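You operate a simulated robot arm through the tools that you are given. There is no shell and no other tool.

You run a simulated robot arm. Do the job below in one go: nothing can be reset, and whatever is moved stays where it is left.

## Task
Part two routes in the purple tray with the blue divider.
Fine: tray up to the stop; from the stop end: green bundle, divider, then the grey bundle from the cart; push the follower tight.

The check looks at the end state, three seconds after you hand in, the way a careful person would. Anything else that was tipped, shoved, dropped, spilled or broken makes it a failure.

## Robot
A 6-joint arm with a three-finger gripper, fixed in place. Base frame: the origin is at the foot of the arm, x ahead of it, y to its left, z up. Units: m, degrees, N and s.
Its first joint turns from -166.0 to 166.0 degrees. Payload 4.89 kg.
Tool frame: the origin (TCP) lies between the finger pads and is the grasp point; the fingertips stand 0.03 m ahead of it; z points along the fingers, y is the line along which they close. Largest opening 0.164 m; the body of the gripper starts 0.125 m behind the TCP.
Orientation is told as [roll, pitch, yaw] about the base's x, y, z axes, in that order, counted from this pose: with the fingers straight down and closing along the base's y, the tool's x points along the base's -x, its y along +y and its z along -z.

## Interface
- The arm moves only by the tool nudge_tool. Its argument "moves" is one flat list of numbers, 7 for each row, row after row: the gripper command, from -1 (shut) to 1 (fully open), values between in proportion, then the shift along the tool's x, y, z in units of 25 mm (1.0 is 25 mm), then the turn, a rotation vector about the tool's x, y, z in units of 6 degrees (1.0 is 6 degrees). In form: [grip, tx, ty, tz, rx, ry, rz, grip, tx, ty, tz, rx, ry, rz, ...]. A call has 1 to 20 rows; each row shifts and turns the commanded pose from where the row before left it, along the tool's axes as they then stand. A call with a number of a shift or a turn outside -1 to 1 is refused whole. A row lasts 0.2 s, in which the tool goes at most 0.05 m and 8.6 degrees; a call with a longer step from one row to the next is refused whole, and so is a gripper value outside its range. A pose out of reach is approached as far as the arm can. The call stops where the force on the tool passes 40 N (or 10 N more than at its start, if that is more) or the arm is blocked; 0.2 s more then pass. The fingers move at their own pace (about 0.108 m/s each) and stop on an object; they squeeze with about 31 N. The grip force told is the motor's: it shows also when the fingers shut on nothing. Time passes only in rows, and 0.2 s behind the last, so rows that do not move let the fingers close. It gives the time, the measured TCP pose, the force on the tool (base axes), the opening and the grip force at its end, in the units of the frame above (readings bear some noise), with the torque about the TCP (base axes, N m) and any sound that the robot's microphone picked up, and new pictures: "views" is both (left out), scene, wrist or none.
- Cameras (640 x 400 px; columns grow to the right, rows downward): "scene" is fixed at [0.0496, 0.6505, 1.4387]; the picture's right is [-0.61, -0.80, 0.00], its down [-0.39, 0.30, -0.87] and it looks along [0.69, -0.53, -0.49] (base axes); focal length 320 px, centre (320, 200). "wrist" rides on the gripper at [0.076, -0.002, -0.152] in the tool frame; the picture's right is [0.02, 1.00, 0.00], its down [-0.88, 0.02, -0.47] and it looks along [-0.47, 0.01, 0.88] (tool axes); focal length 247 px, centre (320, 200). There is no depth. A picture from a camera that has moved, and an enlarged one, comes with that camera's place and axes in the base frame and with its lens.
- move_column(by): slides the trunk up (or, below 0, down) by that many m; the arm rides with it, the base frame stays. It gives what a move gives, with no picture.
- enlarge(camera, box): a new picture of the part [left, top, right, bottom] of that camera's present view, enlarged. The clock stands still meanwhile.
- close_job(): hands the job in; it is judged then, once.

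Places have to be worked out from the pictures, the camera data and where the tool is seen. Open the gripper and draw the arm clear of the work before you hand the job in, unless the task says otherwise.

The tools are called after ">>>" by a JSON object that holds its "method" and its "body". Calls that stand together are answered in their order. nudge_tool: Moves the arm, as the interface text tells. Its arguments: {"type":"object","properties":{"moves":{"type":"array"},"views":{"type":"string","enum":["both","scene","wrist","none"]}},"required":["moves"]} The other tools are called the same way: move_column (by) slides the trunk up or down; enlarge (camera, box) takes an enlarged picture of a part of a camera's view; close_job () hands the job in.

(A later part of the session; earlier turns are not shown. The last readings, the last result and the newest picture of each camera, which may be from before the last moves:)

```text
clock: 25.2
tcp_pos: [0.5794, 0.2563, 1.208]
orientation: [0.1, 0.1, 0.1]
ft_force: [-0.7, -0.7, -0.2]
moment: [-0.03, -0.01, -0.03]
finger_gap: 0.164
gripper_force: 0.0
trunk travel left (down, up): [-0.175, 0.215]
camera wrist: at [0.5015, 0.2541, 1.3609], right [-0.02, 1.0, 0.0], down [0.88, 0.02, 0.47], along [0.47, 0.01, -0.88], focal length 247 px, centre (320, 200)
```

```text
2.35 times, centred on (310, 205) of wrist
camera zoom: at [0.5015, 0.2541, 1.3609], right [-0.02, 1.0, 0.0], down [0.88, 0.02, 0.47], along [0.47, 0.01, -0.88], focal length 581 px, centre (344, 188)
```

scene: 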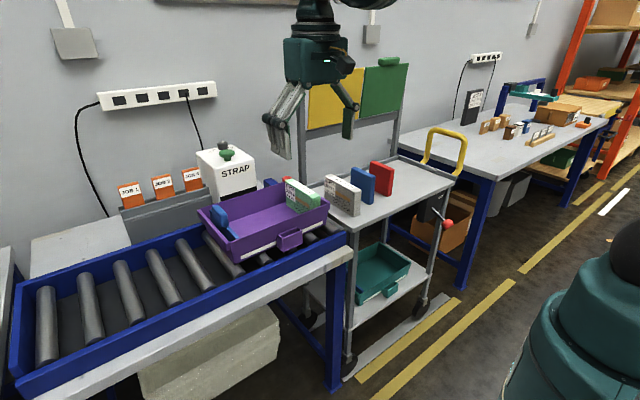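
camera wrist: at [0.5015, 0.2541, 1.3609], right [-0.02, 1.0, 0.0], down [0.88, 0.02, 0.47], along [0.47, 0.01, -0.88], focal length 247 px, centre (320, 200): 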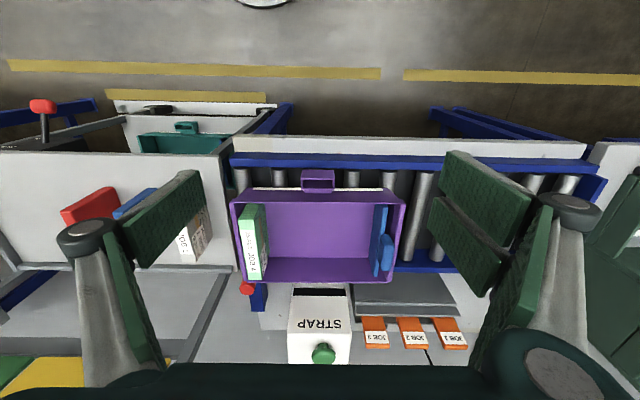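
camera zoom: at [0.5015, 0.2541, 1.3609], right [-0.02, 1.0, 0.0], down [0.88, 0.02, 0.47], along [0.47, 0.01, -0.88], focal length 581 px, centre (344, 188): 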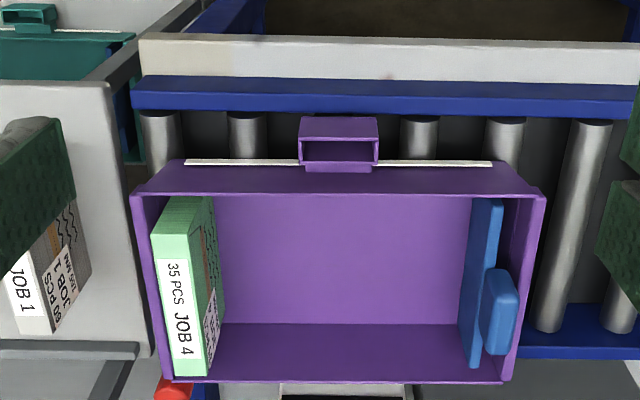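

The tray now sits against the stop and looks square. I zoom on the green bundle and the follower for their new positions.

>>> {"method": "enlarge", "body": {"camera": "wrist", "box": [225, 180, 305, 300]}}

>>> {"method": "enlarge", "body": {"camera": "wrist", "box": [350, 180, 430, 290]}}

>>> {"method": "enlarge", "body": {"camera": "scene", "box": [265, 160, 345, 220]}}

```text
3.33 times, centred on (265, 240) of wrist
camera zoom: at [0.5015, 0.2541, 1.3609], right [-0.02, 1.0, 0.0], down [0.88, 0.02, 0.47], along [0.47, 0.01, -0.88], focal length 823 px, centre (503, 67)
```

zoom: 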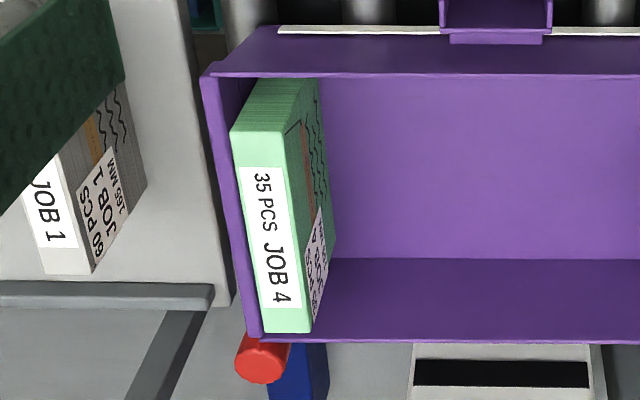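

```text
3.64 times, centred on (390, 235) of wrist
camera zoom: at [0.5015, 0.2541, 1.3609], right [-0.02, 1.0, 0.0], down [0.88, 0.02, 0.47], along [0.47, 0.01, -0.88], focal length 898 px, centre (66, 73)
```

zoom: 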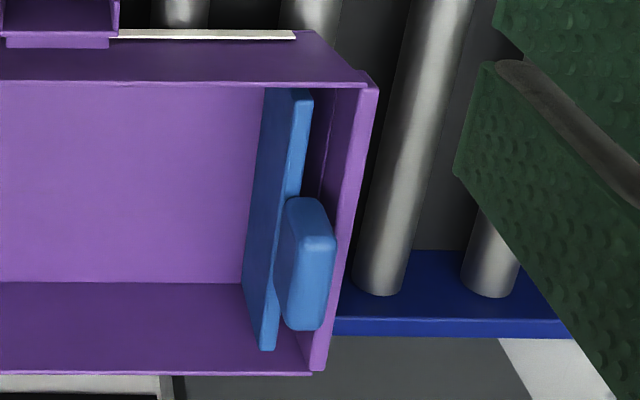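

```text
6.67 times, centred on (305, 190) of scene
camera zoom: at [0.0496, 0.6505, 1.4387], right [-0.61, -0.8, 0.0], down [-0.39, 0.3, -0.87], along [0.69, -0.53, -0.49], focal length 2135 px, centre (420, 267)
```

zoom: 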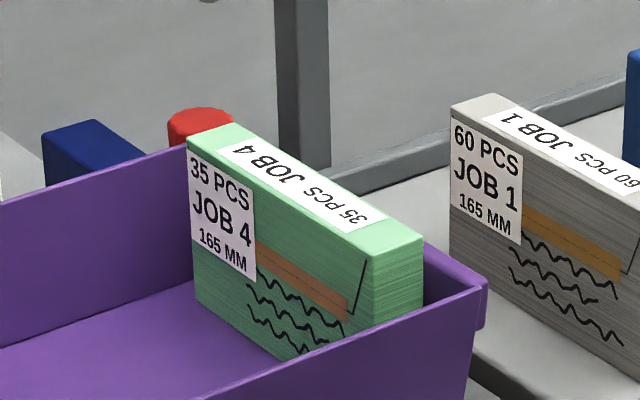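

New positions: green bundle y 0.097–0.129 (x about 0.77–0.935), follower plate y 0.389–0.400 and its grip block y 0.394–0.415. I now go above the blue divider at (0.8115, −0.1305) with the fingers opened to about 0.074 m.

>>> {"method": "nudge_tool", "body": {"moves": [-0.1, -0.58, -0.967, 0.395, 0, 0, 0, -0.1, -0.58, -0.967, 0.395, 0, 0, 0, -0.1, -0.58, -0.967, 0.395, 0, 0, 0, -0.1, -0.58, -0.967, 0.395, 0, 0, 0, -0.1, -0.58, -0.967, 0.395, 0, 0, 0, -0.1, -0.58, -0.967, 0.395, 0, 0, 0, -0.1, -0.58, -0.967, 0.395, 0, 0, 0, -0.1, -0.58, -0.967, 0.395, 0, 0, 0, -0.1, -0.58, -0.967, 0.395, 0, 0, 0, -0.1, -0.58, -0.967, 0.395, 0, 0, 0, -0.1, -0.58, -0.967, 0.395, 0, 0, 0, -0.1, -0.58, -0.967, 0.395, 0, 0, 0, -0.1, -0.58, -0.967, 0.395, 0, 0, 0, -0.1, -0.58, -0.967, 0.395, 0, 0, 0, -0.1, -0.58, -0.967, 0.395, 0, 0, 0, -0.1, -0.58, -0.967, 0.395, 0, 0, 0, -0.1, 0, 0, 0, 0, 0, 0]}}

>>> {"method": "enlarge", "body": {"camera": "wrist", "box": [220, 130, 440, 300]}}

>>> {"method": "enlarge", "body": {"camera": "scene", "box": [310, 100, 430, 220]}}

```text
clock: 28.8
tcp_pos: [0.8099, -0.1328, 1.0498]
orientation: [0.0, 0.0, 0.0]
ft_force: [0.5, -0.6, -0.1]
moment: [0.03, 0.06, -0.01]
finger_gap: 0.0739
gripper_force: 0.0
trunk travel left (down, up): [-0.175, 0.215]
camera wrist: at [0.7336, -0.1359, 1.2027], right [-0.02, 1.0, 0.0], down [0.88, 0.02, 0.47], along [0.47, 0.01, -0.88], focal length 247 px, centre (320, 200)
```

scene: 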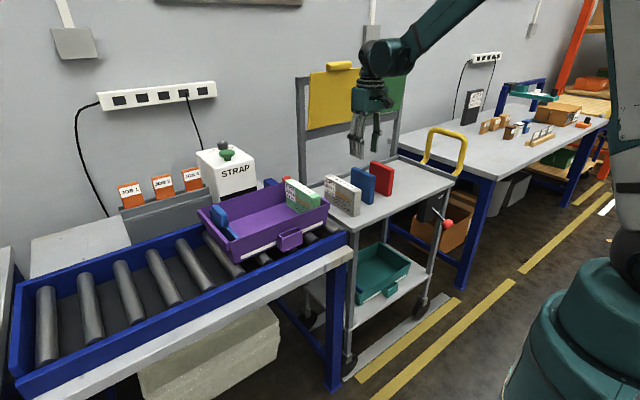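
wrist: 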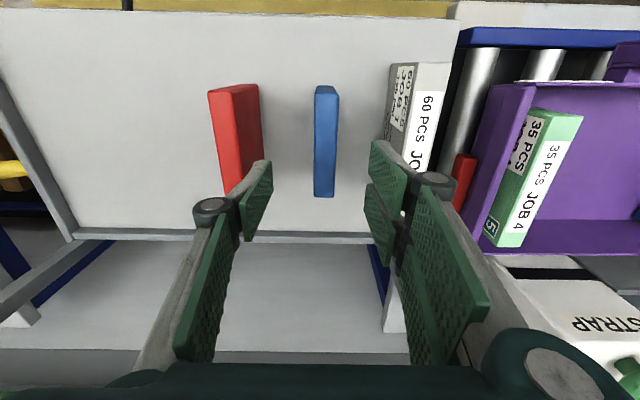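

```text
2.35 times, centred on (330, 215) of wrist
camera zoom: at [0.7336, -0.1359, 1.2027], right [-0.02, 1.0, 0.0], down [0.88, 0.02, 0.47], along [0.47, 0.01, -0.88], focal length 581 px, centre (296, 165)
```

zoom: 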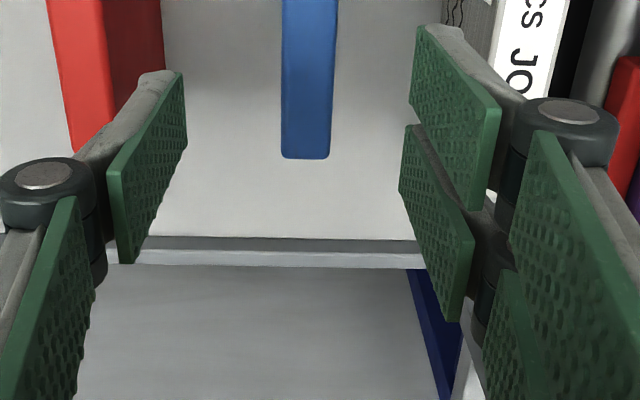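

```text
3.33 times, centred on (370, 160) of scene
camera zoom: at [0.0496, 0.6505, 1.4387], right [-0.61, -0.8, 0.0], down [-0.39, 0.3, -0.87], along [0.69, -0.53, -0.49], focal length 1068 px, centre (153, 333)
```

zoom: 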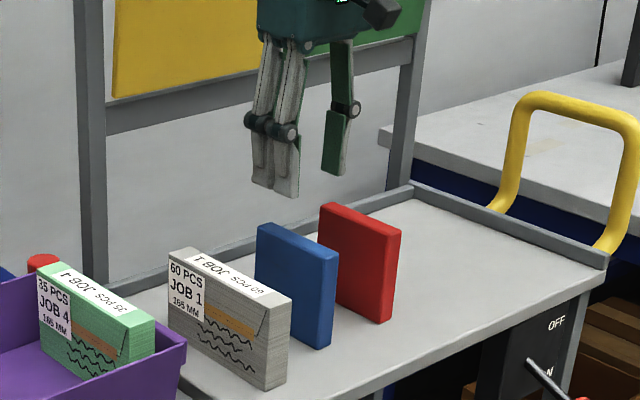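

The divider is centred near (0.810, −0.129), so I shift +4 mm in y and descend to z 0.905 with the fingers either side.

>>> {"method": "nudge_tool", "body": {"moves": [-0.1, 0, 0.15, 0, 0, 0, 0, -0.1, 0, 0, 0.9, 0, 0, 0, -0.1, 0, 0, 0.9, 0, 0, 0, -0.1, 0, 0, 0.9, 0, 0, 0, -0.1, 0, 0, 0.9, 0, 0, 0, -0.1, 0, 0, 0.8, 0, 0, 0, -0.1, 0, 0, 0.7, 0, 0, 0, -0.1, 0, 0, 0.5, 0, 0, 0, -0.1, 0, 0, 0.2, 0, 0, 0, -0.1, 0, 0, 0, 0, 0, 0]}}

>>> {"method": "enlarge", "body": {"camera": "scene", "box": [310, 120, 430, 220]}}

```text
clock: 31.0
tcp_pos: [0.8101, -0.1278, 0.9039]
orientation: [0.0, -0.1, 0.0]
ft_force: [0.9, 1.2, 1.1]
moment: [0.0, 0.03, -0.02]
finger_gap: 0.0737
gripper_force: 0.1
trunk travel left (down, up): [-0.175, 0.215]
camera wrist: at [0.7337, -0.1311, 1.0574], right [-0.02, 1.0, 0.0], down [0.88, 0.02, 0.47], along [0.47, 0.01, -0.88], focal length 247 px, centre (320, 200)
```

scene: 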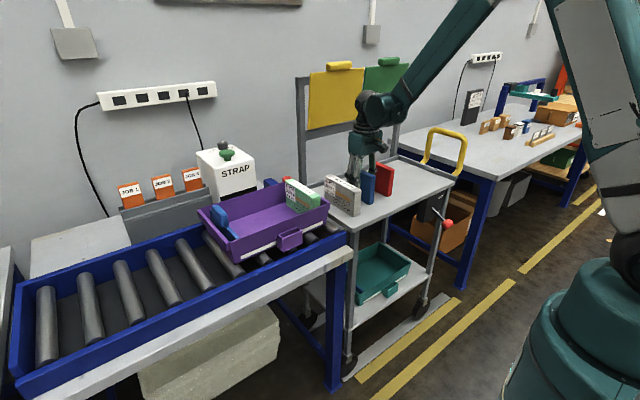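
wrist: 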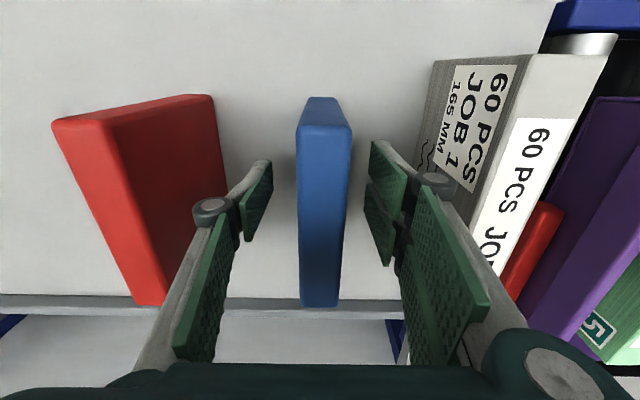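

```text
4.00 times, centred on (370, 170) of scene
camera zoom: at [0.0496, 0.6505, 1.4387], right [-0.61, -0.8, 0.0], down [-0.39, 0.3, -0.87], along [0.69, -0.53, -0.49], focal length 1281 px, centre (120, 320)
```

zoom: 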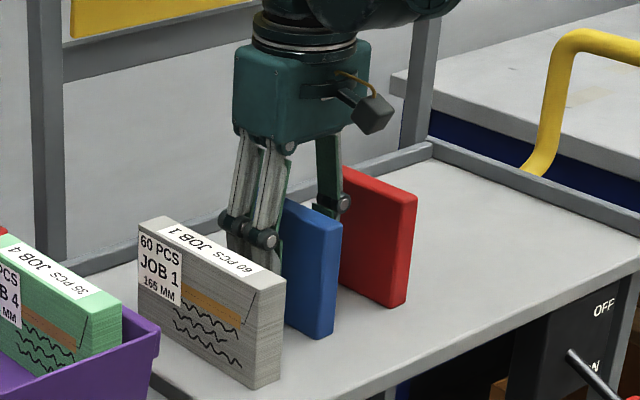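

The divider lies midway between the pads with clear space to the red card and the grey bundle. I close, then lift a little to check the hold.

>>> {"method": "nudge_tool", "body": {"moves": [-0.4, 0, 0, 0, 0, 0, 0, -0.6, 0, 0, 0, 0, 0, 0, -0.75, 0, 0, 0, 0, 0, 0, -1, 0, 0, 0, 0, 0, 0, -1, 0, 0, 0, 0, 0, 0, -1, 0, 0, 0, 0, 0, 0, -1, 0, 0, -0.3, 0, 0, 0, -1, 0, 0, -0.5, 0, 0, 0, -1, 0, 0, 0, 0, 0, 0]}}

>>> {"method": "enlarge", "body": {"camera": "scene", "box": [310, 120, 430, 220]}}

```text
clock: 33.0
tcp_pos: [0.8099, -0.1275, 0.9258]
orientation: [0.0, -0.1, 0.0]
ft_force: [-0.1, 0.4, -0.9]
moment: [0.0, 0.01, 0.01]
finger_gap: 0.0233
gripper_force: 31.1
trunk travel left (down, up): [-0.175, 0.215]
camera wrist: at [0.7327, -0.1302, 1.0779], right [-0.02, 1.0, 0.0], down [0.88, 0.02, 0.47], along [0.47, 0.01, -0.88], focal length 247 px, centre (320, 200)
```

scene: 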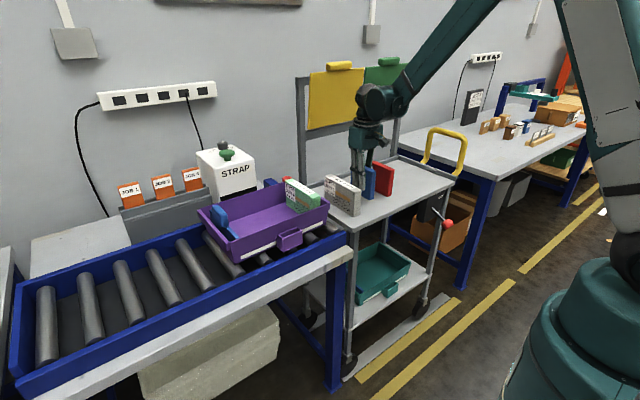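
wrist: 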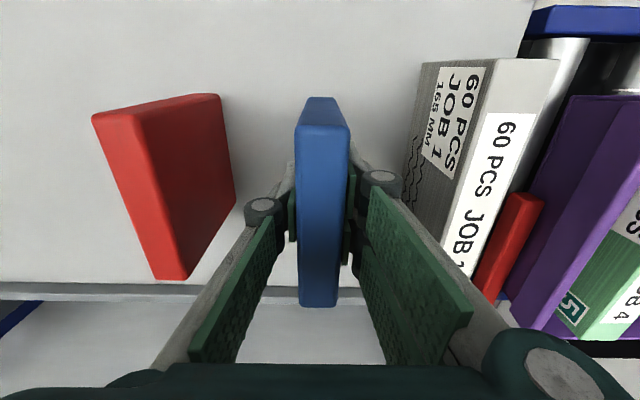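

```text
4.00 times, centred on (370, 170) of scene
camera zoom: at [0.0496, 0.6505, 1.4387], right [-0.61, -0.8, 0.0], down [-0.39, 0.3, -0.87], along [0.69, -0.53, -0.49], focal length 1281 px, centre (120, 320)
```

zoom: 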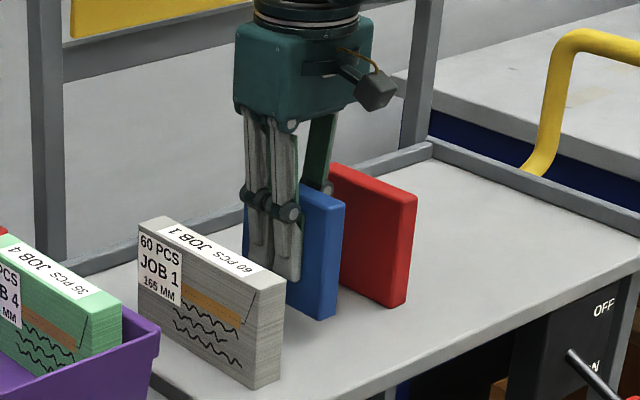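

The divider is held at 0.0233 m and lifts cleanly. I raise it to z 1.10 and carry it over the tray to (0.85, 0.168).

>>> {"method": "nudge_tool", "body": {"moves": [-1, 0, 0, -0.6, 0, 0, 0, -1, 0, 0, -1, 0, 0, 0, -1, 0, 0, -1, 0, 0, 0, -1, 0, 0, -1, 0, 0, 0, -1, 0, 0, -1, 0, 0, 0, -1, 0, 0, -1, 0, 0, 0, -1, 0, 0, -1, 0, 0, 0, -1, -0.16, 1, -0.3, 0, 0, 0, -1, -0.16, 1, 0, 0, 0, 0, -1, -0.16, 1, 0, 0, 0, 0, -1, -0.16, 1, 0, 0, 0, 0, -1, -0.16, 1, 0, 0, 0, 0, -1, -0.16, 1, 0, 0, 0, 0, -1, -0.16, 1, 0, 0, 0, 0, -1, -0.16, 1, 0, 0, 0, 0, -1, -0.16, 1, 0, 0, 0, 0, -1, -0.16, 1, 0, 0, 0, 0, -1, 0, 1, 0, 0, 0, 0, -1, 0, 0.8, 0, 0, 0, 0, -1, 0, 0, 0, 0, 0, 0]}}

>>> {"method": "enlarge", "body": {"camera": "scene", "box": [190, 110, 370, 270]}}

>>> {"method": "enlarge", "body": {"camera": "wrist", "box": [200, 60, 460, 320]}}

```text
clock: 37.2
tcp_pos: [0.8512, 0.1675, 1.0984]
orientation: [0.0, -0.1, 0.1]
ft_force: [0.3, -0.2, -0.9]
moment: [-0.05, -0.01, -0.01]
finger_gap: 0.0232
gripper_force: 30.8
trunk travel left (down, up): [-0.175, 0.215]
camera wrist: at [0.7733, 0.1649, 1.2504], right [-0.02, 1.0, 0.0], down [0.88, 0.02, 0.47], along [0.47, 0.01, -0.88], focal length 247 px, centre (320, 200)
```

scene: 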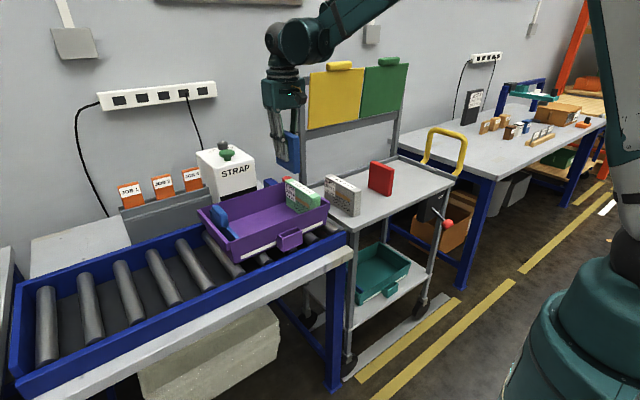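
wrist: 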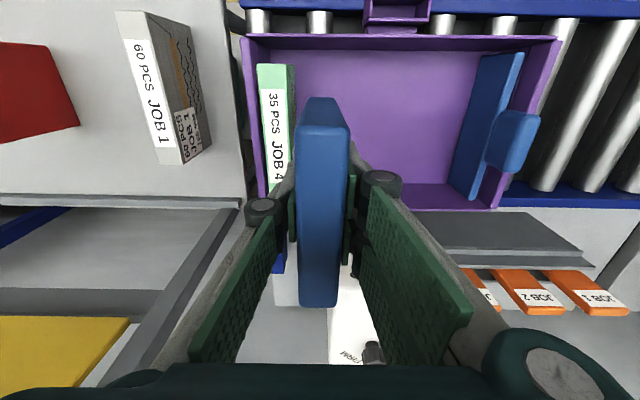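

```text
2.50 times, centred on (280, 190) of scene
camera zoom: at [0.0496, 0.6505, 1.4387], right [-0.61, -0.8, 0.0], down [-0.39, 0.3, -0.87], along [0.69, -0.53, -0.49], focal length 801 px, centre (420, 225)
```

zoom: 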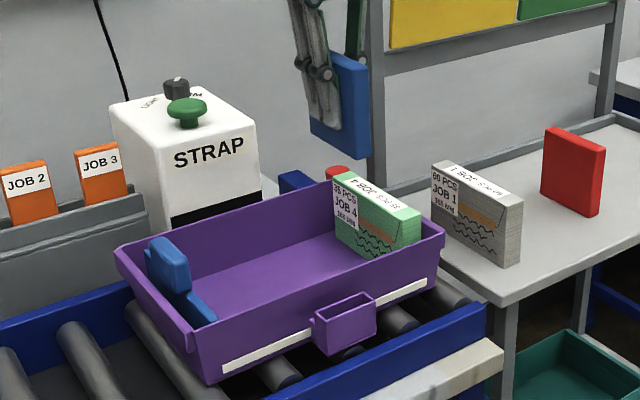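

```text
1.54 times, centred on (330, 190) of wrist
camera zoom: at [0.7733, 0.1649, 1.2504], right [-0.02, 1.0, 0.0], down [0.88, 0.02, 0.47], along [0.47, 0.01, -0.88], focal length 380 px, centre (305, 215)
```

zoom: 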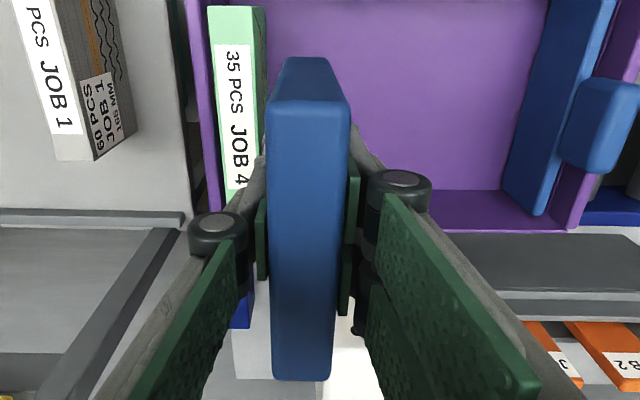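

The finger knuckles stick out to about ±0.038 m at roughly the green bundle's top height, so I shift to y 0.186 for clearance. Then I descend to just above the tray floor.

>>> {"method": "nudge_tool", "body": {"moves": [-1, 0, 0.74, 0, 0, 0, 0, -1, 0, 0, 0.8, 0, 0, 0, -1, 0, 0, 0.9, 0, 0, 0, -1, 0, 0, 0.9, 0, 0, 0, -1, 0, 0, 0.9, 0, 0, 0, -1, 0, 0, 0.9, 0, 0, 0, -1, 0, 0, 0.8, 0, 0, 0, -1, 0, 0, 0.7, 0, 0, 0, -1, 0, 0, 0.5, 0, 0, 0, -1, 0, 0, 0.3, 0, 0, 0, -1, 0, 0, 0, 0, 0, 0]}}

>>> {"method": "enlarge", "body": {"camera": "scene", "box": [190, 130, 350, 270]}}

```text
clock: 39.6
tcp_pos: [0.8507, 0.1846, 0.9294]
orientation: [0.0, 0.0, 0.0]
ft_force: [0.3, -0.4, -0.2]
moment: [0.0, 0.02, 0.01]
finger_gap: 0.0235
gripper_force: 31.1
trunk travel left (down, up): [-0.175, 0.215]
camera wrist: at [0.7727, 0.1822, 1.0818], right [-0.02, 1.0, 0.0], down [0.88, 0.02, 0.47], along [0.47, 0.01, -0.88], focal length 247 px, centre (320, 200)
```

scene: 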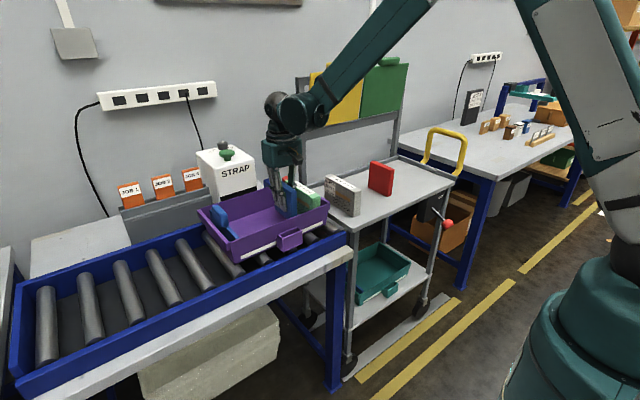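
wrist: 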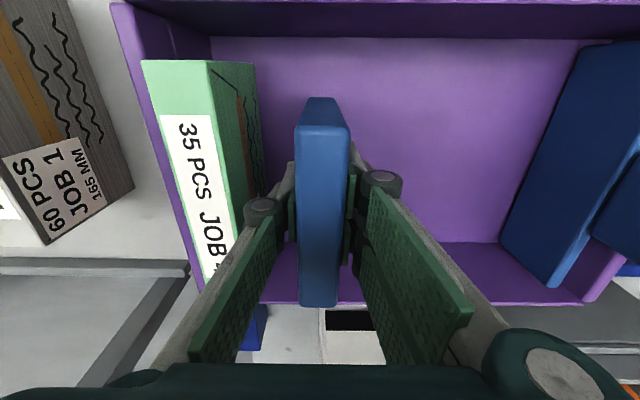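

```text
2.86 times, centred on (270, 200) of scene
camera zoom: at [0.0496, 0.6505, 1.4387], right [-0.61, -0.8, 0.0], down [-0.39, 0.3, -0.87], along [0.69, -0.53, -0.49], focal length 915 px, centre (463, 200)
```

zoom: 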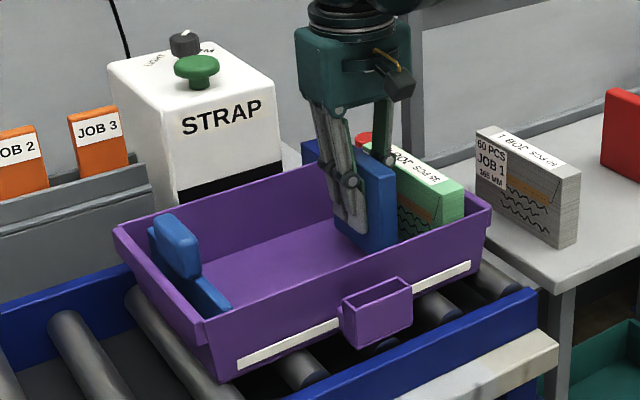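

The divider is inside the tray with clearance to the green bundle. I lower it in 2.5 mm steps, watching the z force for floor contact.

>>> {"method": "nudge_tool", "body": {"moves": [-1, 0, 0, 0.1, 0, 0, 0, -1, 0, 0, 0.1, 0, 0, 0, -1, 0, 0, 0.1, 0, 0, 0, -1, 0, 0, 0.1, 0, 0, 0], "views": "none"}}

```text
clock: 40.6
tcp_pos: [0.8501, 0.1857, 0.9198]
orientation: [0.0, 0.0, -0.1]
ft_force: [-0.6, -0.4, -0.4]
moment: [0.03, 0.0, -0.05]
finger_gap: 0.0233
gripper_force: 31.1
trunk travel left (down, up): [-0.175, 0.215]
```

No contact yet at z 0.920. Continuing down gently.

>>> {"method": "nudge_tool", "body": {"moves": [-1, 0, 0, 0.06, 0, 0, 0, -1, 0, 0, 0.06, 0, 0, 0, -1, 0, 0, 0.06, 0, 0, 0], "views": "none"}}

```text
clock: 41.4
tcp_pos: [0.8496, 0.1848, 0.9155]
orientation: [0.0, 0.0, 0.0]
ft_force: [-0.3, 0.1, -0.6]
moment: [-0.01, 0.02, -0.01]
finger_gap: 0.0232
gripper_force: 31.5
trunk travel left (down, up): [-0.175, 0.215]
```

Still free at 0.9155; continue another few millimetres.

>>> {"method": "nudge_tool", "body": {"moves": [-1, 0, 0, 0.06, 0, 0, 0, -1, 0, 0, 0.06, 0, 0, 0, -1, 0, 0, 0.06, 0, 0, 0], "views": "none"}}

```text
clock: 42.2
tcp_pos: [0.8495, 0.1846, 0.9107]
orientation: [0.0, 0.0, 0.0]
ft_force: [0.9, 0.7, 6.5]
moment: [-0.03, 0.04, -0.03]
finger_gap: 0.0235
gripper_force: 30.7
trunk travel left (down, up): [-0.175, 0.215]
```

A 6.5 N upward force shows the divider is on the floor, with TCP z about 0.911 and the floor near z 0.842. I open only 6 mm per side and rise straight up.

>>> {"method": "nudge_tool", "body": {"moves": [-0.65, 0, 0, 0, 0, 0, 0, -0.57, 0, 0, 0, 0, 0, 0, -0.57, 0, 0, 0, 0, 0, 0, -0.57, 0, 0, -0.3, 0, 0, 0, -0.57, 0, 0, -0.6, 0, 0, 0, -0.57, 0, 0, -0.9, 0, 0, 0, -0.57, 0, 0, -0.9, 0, 0, 0, -0.57, 0, 0, -0.9, 0, 0, 0, -0.57, 0, 0, -0.9, 0, 0, 0, -0.57, 0, 0, 0, 0, 0, 0]}}

>>> {"method": "enlarge", "body": {"camera": "scene", "box": [190, 130, 350, 270]}}

```text
clock: 44.4
tcp_pos: [0.85, 0.1853, 1.0221]
orientation: [-0.1, 0.0, 0.1]
ft_force: [0.3, -0.1, 0.1]
moment: [-0.01, -0.01, -0.02]
finger_gap: 0.0352
gripper_force: 0.1
trunk travel left (down, up): [-0.175, 0.215]
camera wrist: at [0.7732, 0.1824, 1.1753], right [-0.02, 1.0, 0.0], down [0.88, 0.02, 0.47], along [0.47, 0.01, -0.88], focal length 247 px, centre (320, 200)
```

scene: 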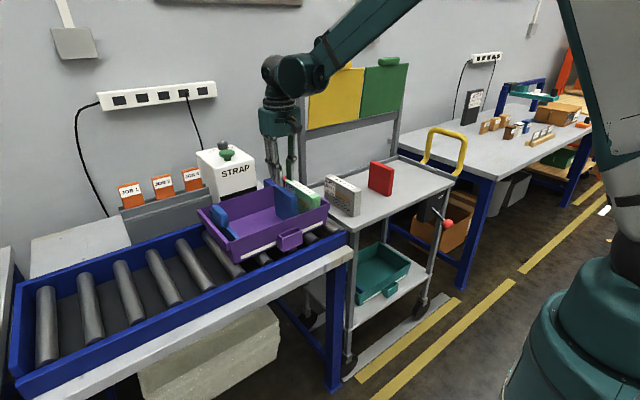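
wrist: 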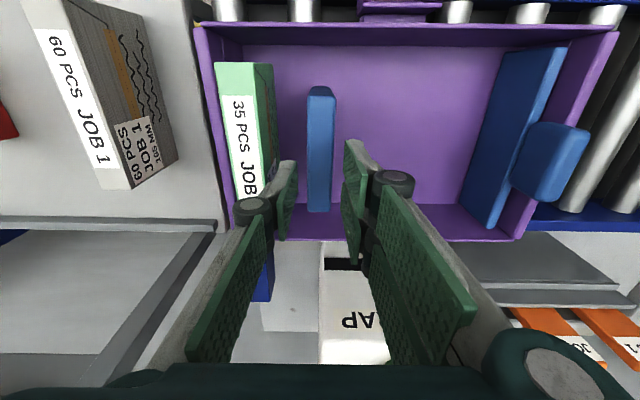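

```text
2.86 times, centred on (270, 200) of scene
camera zoom: at [0.0496, 0.6505, 1.4387], right [-0.61, -0.8, 0.0], down [-0.39, 0.3, -0.87], along [0.69, -0.53, -0.49], focal length 915 px, centre (463, 200)
```

zoom: 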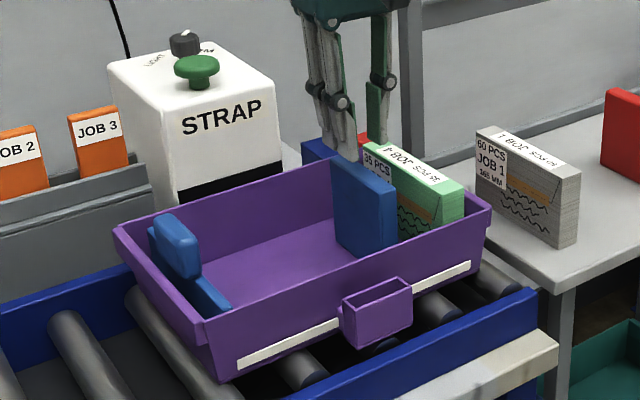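

The divider stands upright at y about 0.173–0.197. I rise and go over the grey bundle near (0.807, −0.029), opening to about 0.074 m once clear.

>>> {"method": "nudge_tool", "body": {"moves": [-0.57, 0, 0, -1, 0, 0, 0, -0.57, 0, 0, -1, 0, 0, 0, -0.3, 0.17, -0.857, 0, 0, 0, 0, -0.1, 0.17, -0.857, 0, 0, 0, 0, -0.1, 0.17, -0.857, 0, 0, 0, 0, -0.1, 0.17, -0.857, 0, 0, 0, 0, -0.1, 0.17, -0.857, 0, 0, 0, 0, -0.1, 0.17, -0.857, 0, 0, 0, 0, -0.1, 0.17, -0.857, 0, 0, 0, 0, -0.1, 0.17, -0.857, 0, 0, 0, 0, -0.1, 0.17, -0.857, 0, 0, 0, 0, -0.1, 0.17, -0.857, 0, 0, 0, 0, -0.1, 0, 0, 0.5, 0, 0, 0, -0.1, 0, 0, 0, 0, 0, 0]}}

>>> {"method": "enlarge", "body": {"camera": "wrist", "box": [220, 40, 440, 260]}}

>>> {"method": "enlarge", "body": {"camera": "scene", "box": [240, 100, 400, 240]}}

```text
clock: 47.4
tcp_pos: [0.808, -0.0311, 1.0616]
orientation: [0.0, 0.0, 0.0]
ft_force: [-0.1, -0.3, -0.3]
moment: [0.03, -0.03, 0.0]
finger_gap: 0.0738
gripper_force: 0.1
trunk travel left (down, up): [-0.175, 0.215]
camera wrist: at [0.7304, -0.0329, 1.2139], right [-0.02, 1.0, 0.0], down [0.88, 0.02, 0.47], along [0.47, 0.01, -0.88], focal length 247 px, centre (320, 200)
```

scene: 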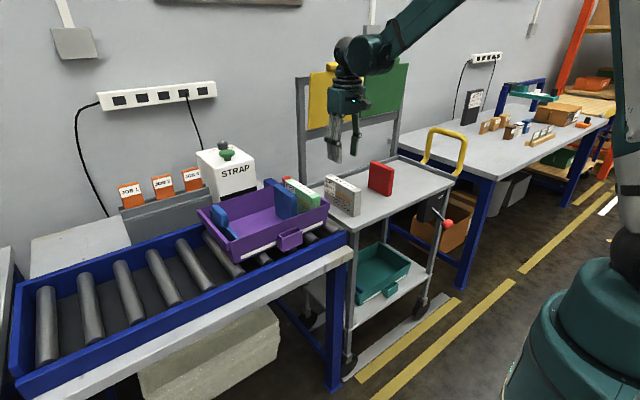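
wrist: 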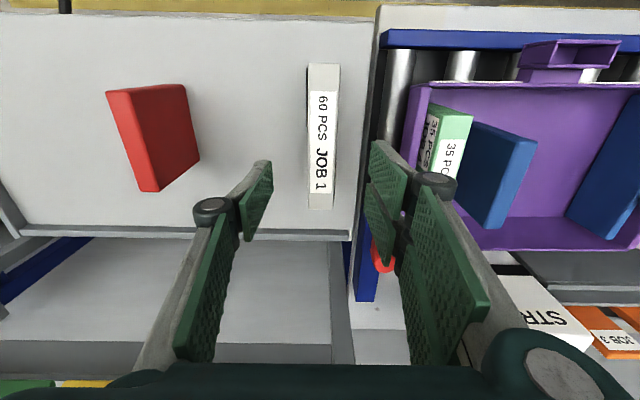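

```text
1.82 times, centred on (330, 150) of wrist
camera zoom: at [0.7304, -0.0329, 1.2139], right [-0.02, 1.0, 0.0], down [0.88, 0.02, 0.47], along [0.47, 0.01, -0.88], focal length 449 px, centre (302, 291)
```

zoom: 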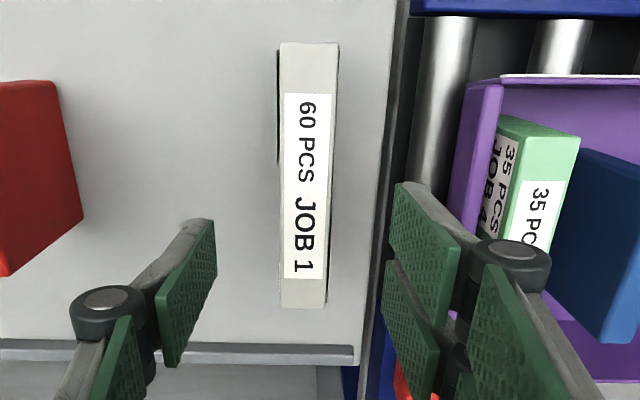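

```text
2.86 times, centred on (320, 170) of scene
camera zoom: at [0.0496, 0.6505, 1.4387], right [-0.61, -0.8, 0.0], down [-0.39, 0.3, -0.87], along [0.69, -0.53, -0.49], focal length 915 px, centre (320, 286)
```

zoom: 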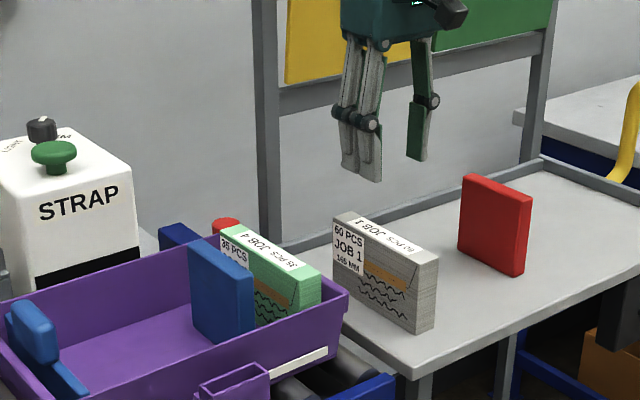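

The grey bundle is centred near (0.8095, −0.029), aligned with the axes. I shift +2 mm in y and descend to z 0.895.

>>> {"method": "nudge_tool", "body": {"moves": [-0.1, 0, 0.08, 0, 0, 0, 0, -0.1, 0, 0, 0.9, 0, 0, 0, -0.1, 0, 0, 0.9, 0, 0, 0, -0.1, 0, 0, 0.9, 0, 0, 0, -0.1, 0, 0, 0.9, 0, 0, 0, -0.1, 0, 0, 0.9, 0, 0, 0, -0.1, 0, 0, 0.8, 0, 0, 0, -0.1, 0, 0, 0.7, 0, 0, 0, -0.1, 0, 0, 0.5, 0, 0, 0, -0.1, 0, 0, 0.16, 0, 0, 0, -0.1, 0, 0, 0, 0, 0, 0]}}

>>> {"method": "enlarge", "body": {"camera": "scene", "box": [260, 120, 400, 230]}}

```text
clock: 49.8
tcp_pos: [0.8076, -0.0271, 0.8933]
orientation: [0.0, 0.0, 0.1]
ft_force: [0.2, -0.4, 0.8]
moment: [-0.01, 0.04, 0.0]
finger_gap: 0.0738
gripper_force: 0.0
trunk travel left (down, up): [-0.175, 0.215]
camera wrist: at [0.731, -0.029, 1.0467], right [-0.02, 1.0, 0.0], down [0.88, 0.02, 0.47], along [0.47, 0.01, -0.88], focal length 247 px, centre (320, 200)
```

scene: 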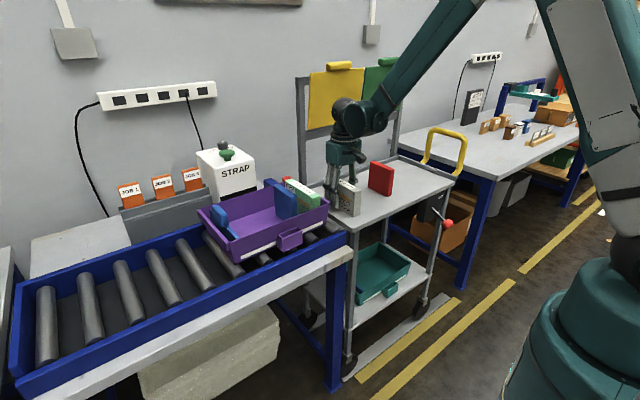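
wrist: 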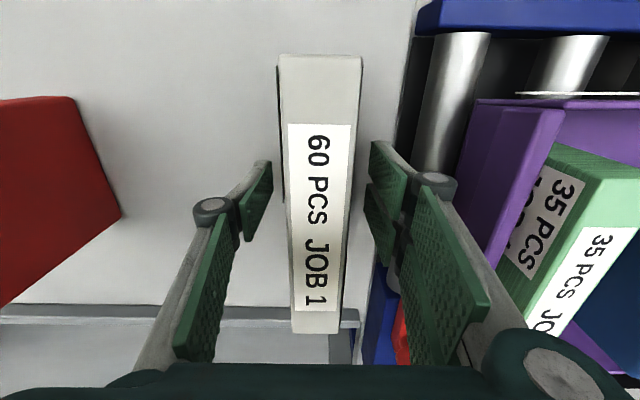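

```text
3.64 times, centred on (330, 175) of scene
camera zoom: at [0.0496, 0.6505, 1.4387], right [-0.61, -0.8, 0.0], down [-0.39, 0.3, -0.87], along [0.69, -0.53, -0.49], focal length 1164 px, centre (284, 291)
```

zoom: 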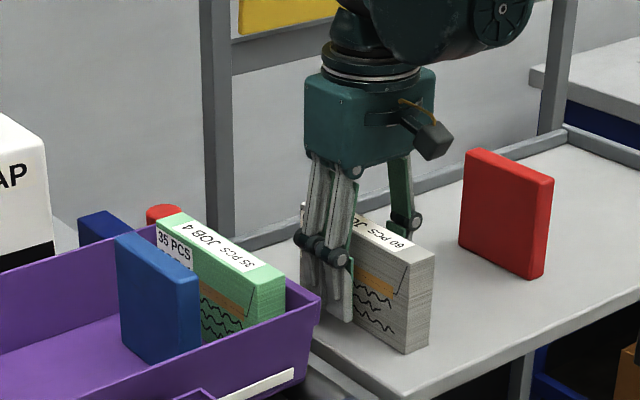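

The bundle is centred between the pads. I close on it, lift slightly and check.

>>> {"method": "nudge_tool", "body": {"moves": [-0.3, 0, 0, 0, 0, 0, 0, -0.5, 0, 0, 0, 0, 0, 0, -0.65, 0, 0, 0, 0, 0, 0, -1, 0, 0, 0, 0, 0, 0, -1, 0, 0, 0, 0, 0, 0, -1, 0, 0, 0, 0, 0, 0, -1, 0, 0, -0.3, 0, 0, 0, -1, 0, 0, -0.5, 0, 0, 0, -1, 0, 0, 0, 0, 0, 0]}}

>>> {"method": "enlarge", "body": {"camera": "scene", "box": [260, 120, 400, 230]}}

```text
clock: 51.8
tcp_pos: [0.8076, -0.0264, 0.9137]
orientation: [-0.1, 0.0, -0.1]
ft_force: [0.4, 1.3, -2.0]
moment: [0.02, 0.03, 0.0]
finger_gap: 0.0316
gripper_force: 31.4
trunk travel left (down, up): [-0.175, 0.215]
camera wrist: at [0.7303, -0.0291, 1.0669], right [-0.02, 1.0, 0.0], down [0.88, 0.02, 0.47], along [0.47, 0.01, -0.88], focal length 247 px, centre (320, 200)
```

scene: 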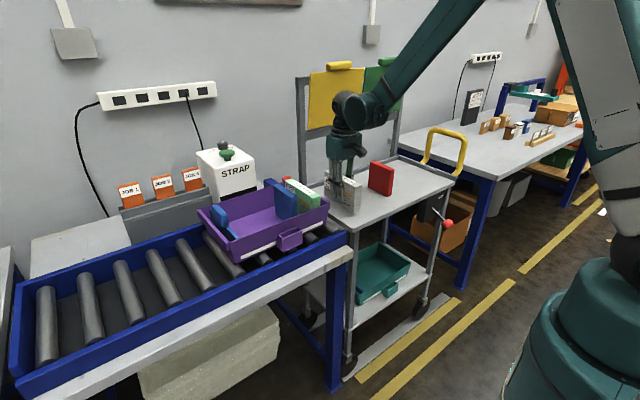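
wrist: 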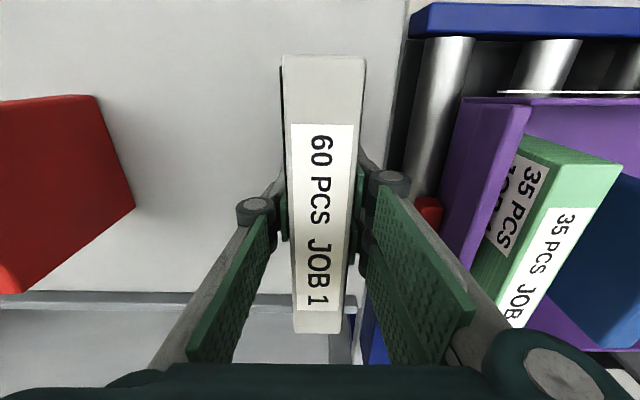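

```text
3.64 times, centred on (330, 175) of scene
camera zoom: at [0.0496, 0.6505, 1.4387], right [-0.61, -0.8, 0.0], down [-0.39, 0.3, -0.87], along [0.69, -0.53, -0.49], focal length 1164 px, centre (284, 291)
```

zoom: 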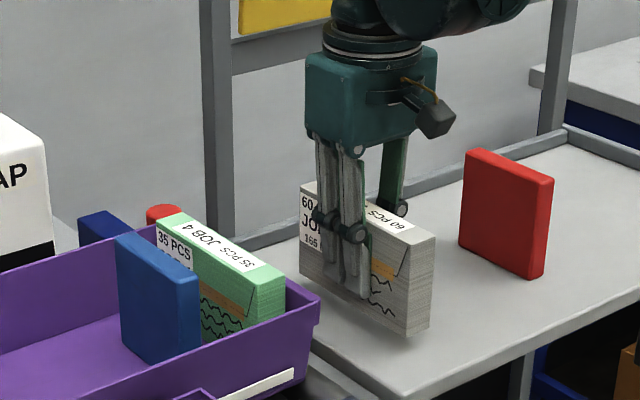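

The grey bundle is held at 0.0316 m and lifts level. I raise it to z 1.09 and carry it over the tray to (0.85, 0.26), between the divider and the follower.

>>> {"method": "nudge_tool", "body": {"moves": [-1, 0, 0, -0.6, 0, 0, 0, -1, 0, 0, -1, 0, 0, 0, -1, 0, 0, -1, 0, 0, 0, -1, 0, 0, -1, 0, 0, 0, -1, 0, 0, -1, 0, 0, 0, -1, 0, 0, -1, 0, 0, 0, -1, 0, 0, -1, 0, 0, 0, -1, -0.17, 0.9, -0.4, 0, 0, 0, -1, -0.17, 0.955, 0, 0, 0, 0, -1, -0.17, 0.955, 0, 0, 0, 0, -1, -0.17, 0.955, 0, 0, 0, 0, -1, -0.17, 0.955, 0, 0, 0, 0, -1, -0.17, 0.955, 0, 0, 0, 0, -1, -0.17, 0.955, 0, 0, 0, 0, -1, -0.17, 0.955, 0, 0, 0, 0, -1, -0.17, 0.955, 0, 0, 0, 0, -1, -0.17, 0.955, 0, 0, 0, 0, -1, 0, 0.955, 0, 0, 0, 0, -1, 0, 0.955, 0, 0, 0, 0, -1, 0, 0, 0, 0, 0, 0]}}

>>> {"method": "enlarge", "body": {"camera": "wrist", "box": [140, 0, 500, 230]}}

```text
clock: 56.0
tcp_pos: [0.85, 0.2609, 1.0898]
orientation: [0.0, 0.0, 0.0]
ft_force: [0.4, -0.1, -2.3]
moment: [-0.06, 0.02, 0.0]
finger_gap: 0.0316
gripper_force: 31.3
trunk travel left (down, up): [-0.175, 0.215]
camera wrist: at [0.7732, 0.257, 1.2422], right [-0.02, 1.0, 0.0], down [0.88, 0.02, 0.47], along [0.47, 0.01, -0.88], focal length 247 px, centre (320, 200)
```

scene: 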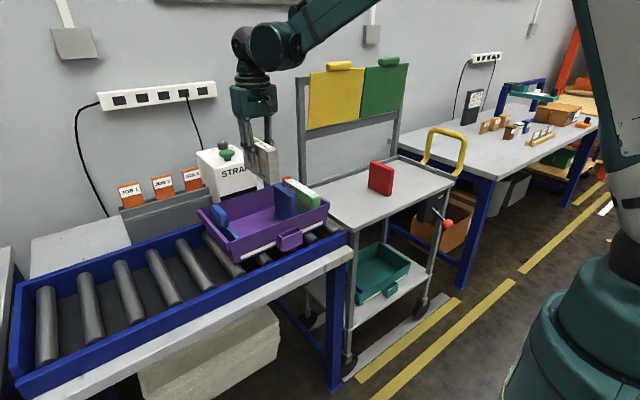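
wrist: 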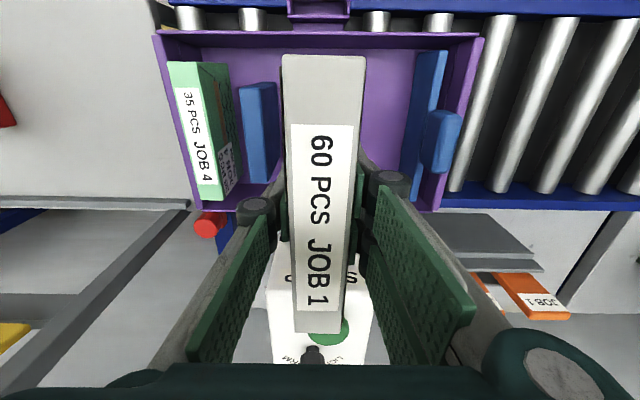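

```text
1.74 times, centred on (320, 115) of wrist
camera zoom: at [0.7732, 0.257, 1.2422], right [-0.02, 1.0, 0.0], down [0.88, 0.02, 0.47], along [0.47, 0.01, -0.88], focal length 430 px, centre (320, 348)
```

zoom: 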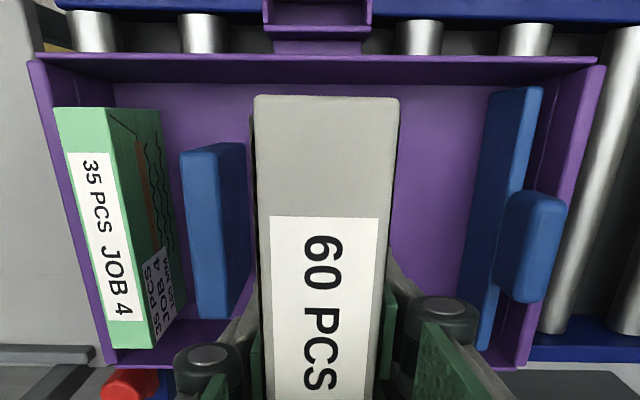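

Position over the gap is good: x extent about 0.769–0.935, inside the tray walls. I descend to just above the floor.

>>> {"method": "nudge_tool", "body": {"moves": [-1, 0, 0, 0.8, 0, 0, 0, -1, 0, 0, 0.9, 0, 0, 0, -1, 0, 0, 0.9, 0, 0, 0, -1, 0, 0, 0.9, 0, 0, 0, -1, 0, 0, 0.9, 0, 0, 0, -1, 0, 0, 0.8, 0, 0, 0, -1, 0, 0, 0.7, 0, 0, 0, -1, 0, 0, 0.6, 0, 0, 0, -1, 0, 0, 0.3, 0, 0, 0, -1, 0, 0, 0.2, 0, 0, 0, -1, 0, 0, 0, 0, 0, 0]}}

>>> {"method": "enlarge", "body": {"camera": "scene", "box": [190, 130, 350, 270]}}

```text
clock: 58.4
tcp_pos: [0.8497, 0.2591, 0.914]
orientation: [0.0, -0.1, 0.1]
ft_force: [0.1, -0.1, -1.8]
moment: [-0.05, 0.01, -0.01]
finger_gap: 0.0316
gripper_force: 31.6
trunk travel left (down, up): [-0.175, 0.215]
camera wrist: at [0.773, 0.2561, 1.0672], right [-0.02, 1.0, 0.0], down [0.88, 0.02, 0.47], along [0.47, 0.01, -0.88], focal length 247 px, centre (320, 200)
```

scene: 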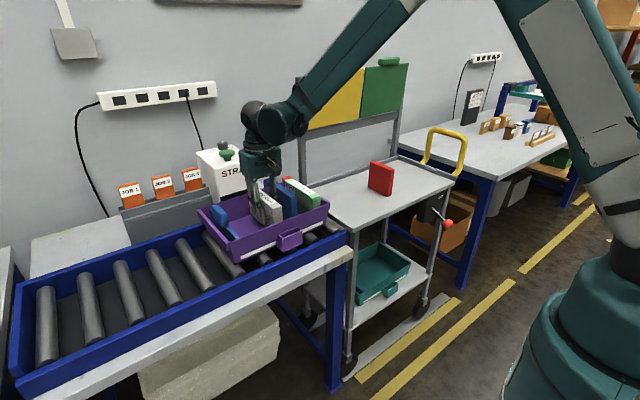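
wrist: 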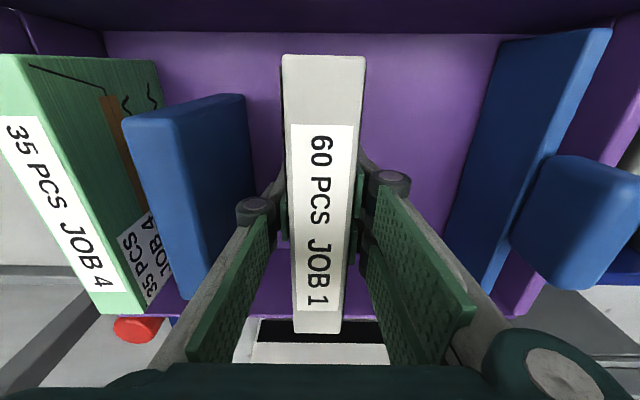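

```text
2.86 times, centred on (270, 200) of scene
camera zoom: at [0.0496, 0.6505, 1.4387], right [-0.61, -0.8, 0.0], down [-0.39, 0.3, -0.87], along [0.69, -0.53, -0.49], focal length 915 px, centre (463, 200)
```

zoom: 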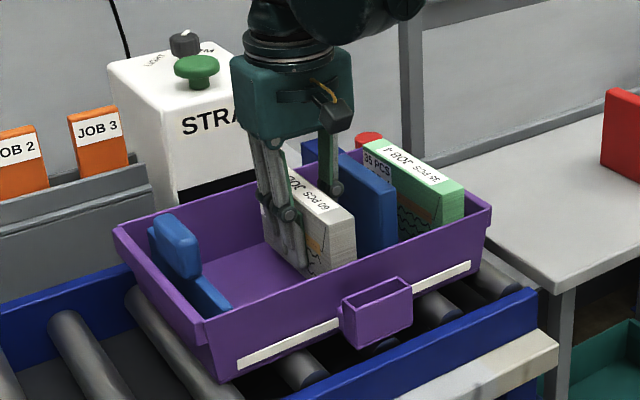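

Clear of the divider and follower. I lower in small steps until the floor takes the weight.

>>> {"method": "nudge_tool", "body": {"moves": [-1, 0, 0, 0.1, 0, 0, 0, -1, 0, 0, 0.1, 0, 0, 0, -1, 0, 0, 0.1, 0, 0, 0, -1, 0, 0, 0.05, 0, 0, 0, -1, 0, 0, 0.05, 0, 0, 0], "views": "none"}}

```text
clock: 59.6
tcp_pos: [0.8502, 0.2587, 0.906]
orientation: [0.0, 0.0, -0.1]
ft_force: [-0.8, -0.2, -1.3]
moment: [0.01, 0.0, -0.03]
finger_gap: 0.0314
gripper_force: 30.9
trunk travel left (down, up): [-0.175, 0.215]
```

Still hanging, with fz −1.3 N at z 0.906. Continue.

>>> {"method": "nudge_tool", "body": {"moves": [-1, 0, 0, 0.06, 0, 0, 0, -1, 0, 0, 0.06, 0, 0, 0, -1, 0, 0, 0.06, 0, 0, 0], "views": "none"}}

```text
clock: 60.4
tcp_pos: [0.8495, 0.2584, 0.8998]
orientation: [-0.1, 0.1, -0.1]
ft_force: [0.7, 0.6, -1.9]
moment: [0.04, -0.02, 0.02]
finger_gap: 0.0315
gripper_force: 30.9
trunk travel left (down, up): [-0.175, 0.215]
```

A few more 1.25 mm steps.

>>> {"method": "nudge_tool", "body": {"moves": [-1, 0, 0, 0.05, 0, 0, 0, -1, 0, 0, 0.05, 0, 0, 0, -1, 0, 0, 0.05, 0, 0, 0], "views": "none"}}

```text
clock: 61.2
tcp_pos: [0.8491, 0.2586, 0.8984]
orientation: [-0.1, -0.1, 0.0]
ft_force: [1.5, 0.3, 30.1]
moment: [0.07, -0.06, -0.01]
finger_gap: 0.0321
gripper_force: 31.5
trunk travel left (down, up): [-0.175, 0.215]
```

30 N, so it is firmly on the floor. I back off 1.5 mm to relieve it, open about 6 mm per side and rise.

>>> {"method": "nudge_tool", "body": {"moves": [-1, 0, 0, -0.06, 0, 0, 0, -0.55, 0, 0, 0, 0, 0, 0, -0.46, 0, 0, 0, 0, 0, 0, -0.46, 0, 0, 0, 0, 0, 0, -0.46, 0, 0, -0.3, 0, 0, 0, -0.46, 0, 0, -0.6, 0, 0, 0, -0.46, 0, 0, -0.9, 0, 0, 0, -0.46, 0, 0, -0.9, 0, 0, 0, -0.46, 0, 0, -0.9, 0, 0, 0, -0.46, 0, 0, -0.9, 0, 0, 0, -0.46, 0, 0, -0.9, 0, 0, 0, -0.46, 0, 0, -0.9, 0, 0, 0, -0.46, 0, 0, -0.9, 0, 0, 0, -0.46, 0, 0, 0, 0, 0, 0]}}

>>> {"method": "enlarge", "body": {"camera": "scene", "box": [190, 150, 350, 270]}}

>>> {"method": "enlarge", "body": {"camera": "wrist", "box": [140, 0, 500, 230]}}

```text
clock: 64.2
tcp_pos: [0.8508, 0.2583, 1.077]
orientation: [0.0, 0.0, 0.0]
ft_force: [0.1, -0.3, 0.4]
moment: [-0.01, 0.01, 0.0]
finger_gap: 0.0443
gripper_force: 0.1
trunk travel left (down, up): [-0.175, 0.215]
camera wrist: at [0.7731, 0.256, 1.2305], right [-0.02, 1.0, 0.0], down [0.88, 0.02, 0.47], along [0.47, 0.01, -0.88], focal length 247 px, centre (320, 200)
```

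scene: 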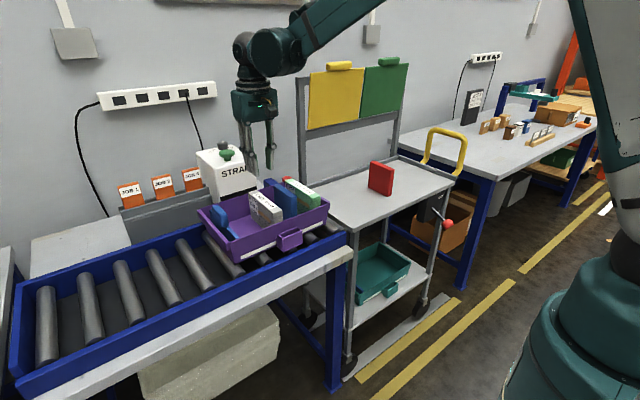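
wrist: 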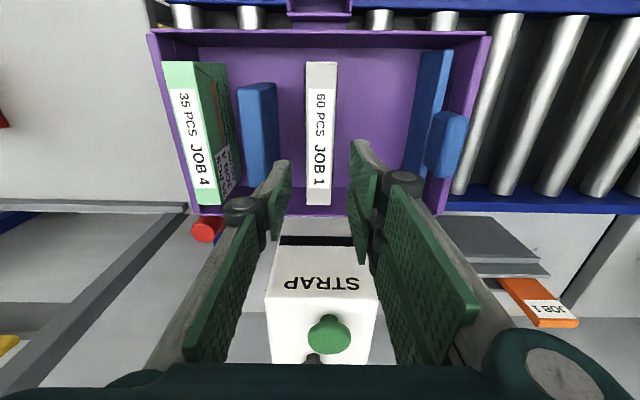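

```text
3.33 times, centred on (270, 210) of scene
camera zoom: at [0.0496, 0.6505, 1.4387], right [-0.61, -0.8, 0.0], down [-0.39, 0.3, -0.87], along [0.69, -0.53, -0.49], focal length 1068 px, centre (487, 167)
```

zoom: 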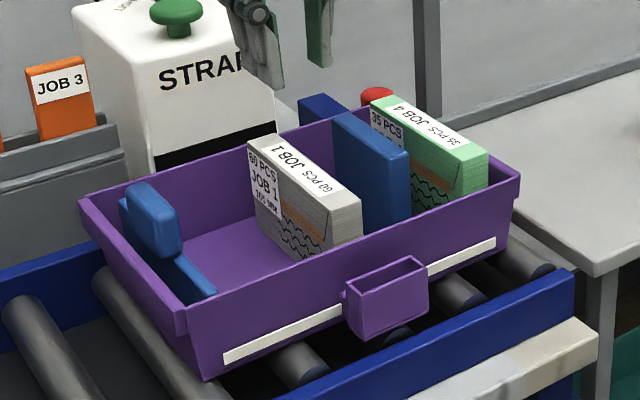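

```text
1.74 times, centred on (320, 115) of wrist
camera zoom: at [0.7731, 0.256, 1.2305], right [-0.02, 1.0, 0.0], down [0.88, 0.02, 0.47], along [0.47, 0.01, -0.88], focal length 430 px, centre (320, 348)
```

zoom: 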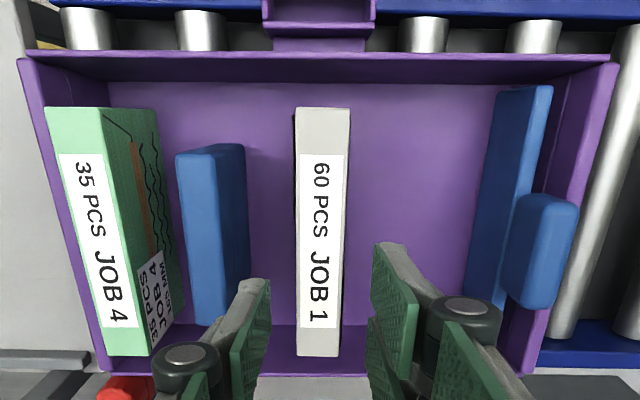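

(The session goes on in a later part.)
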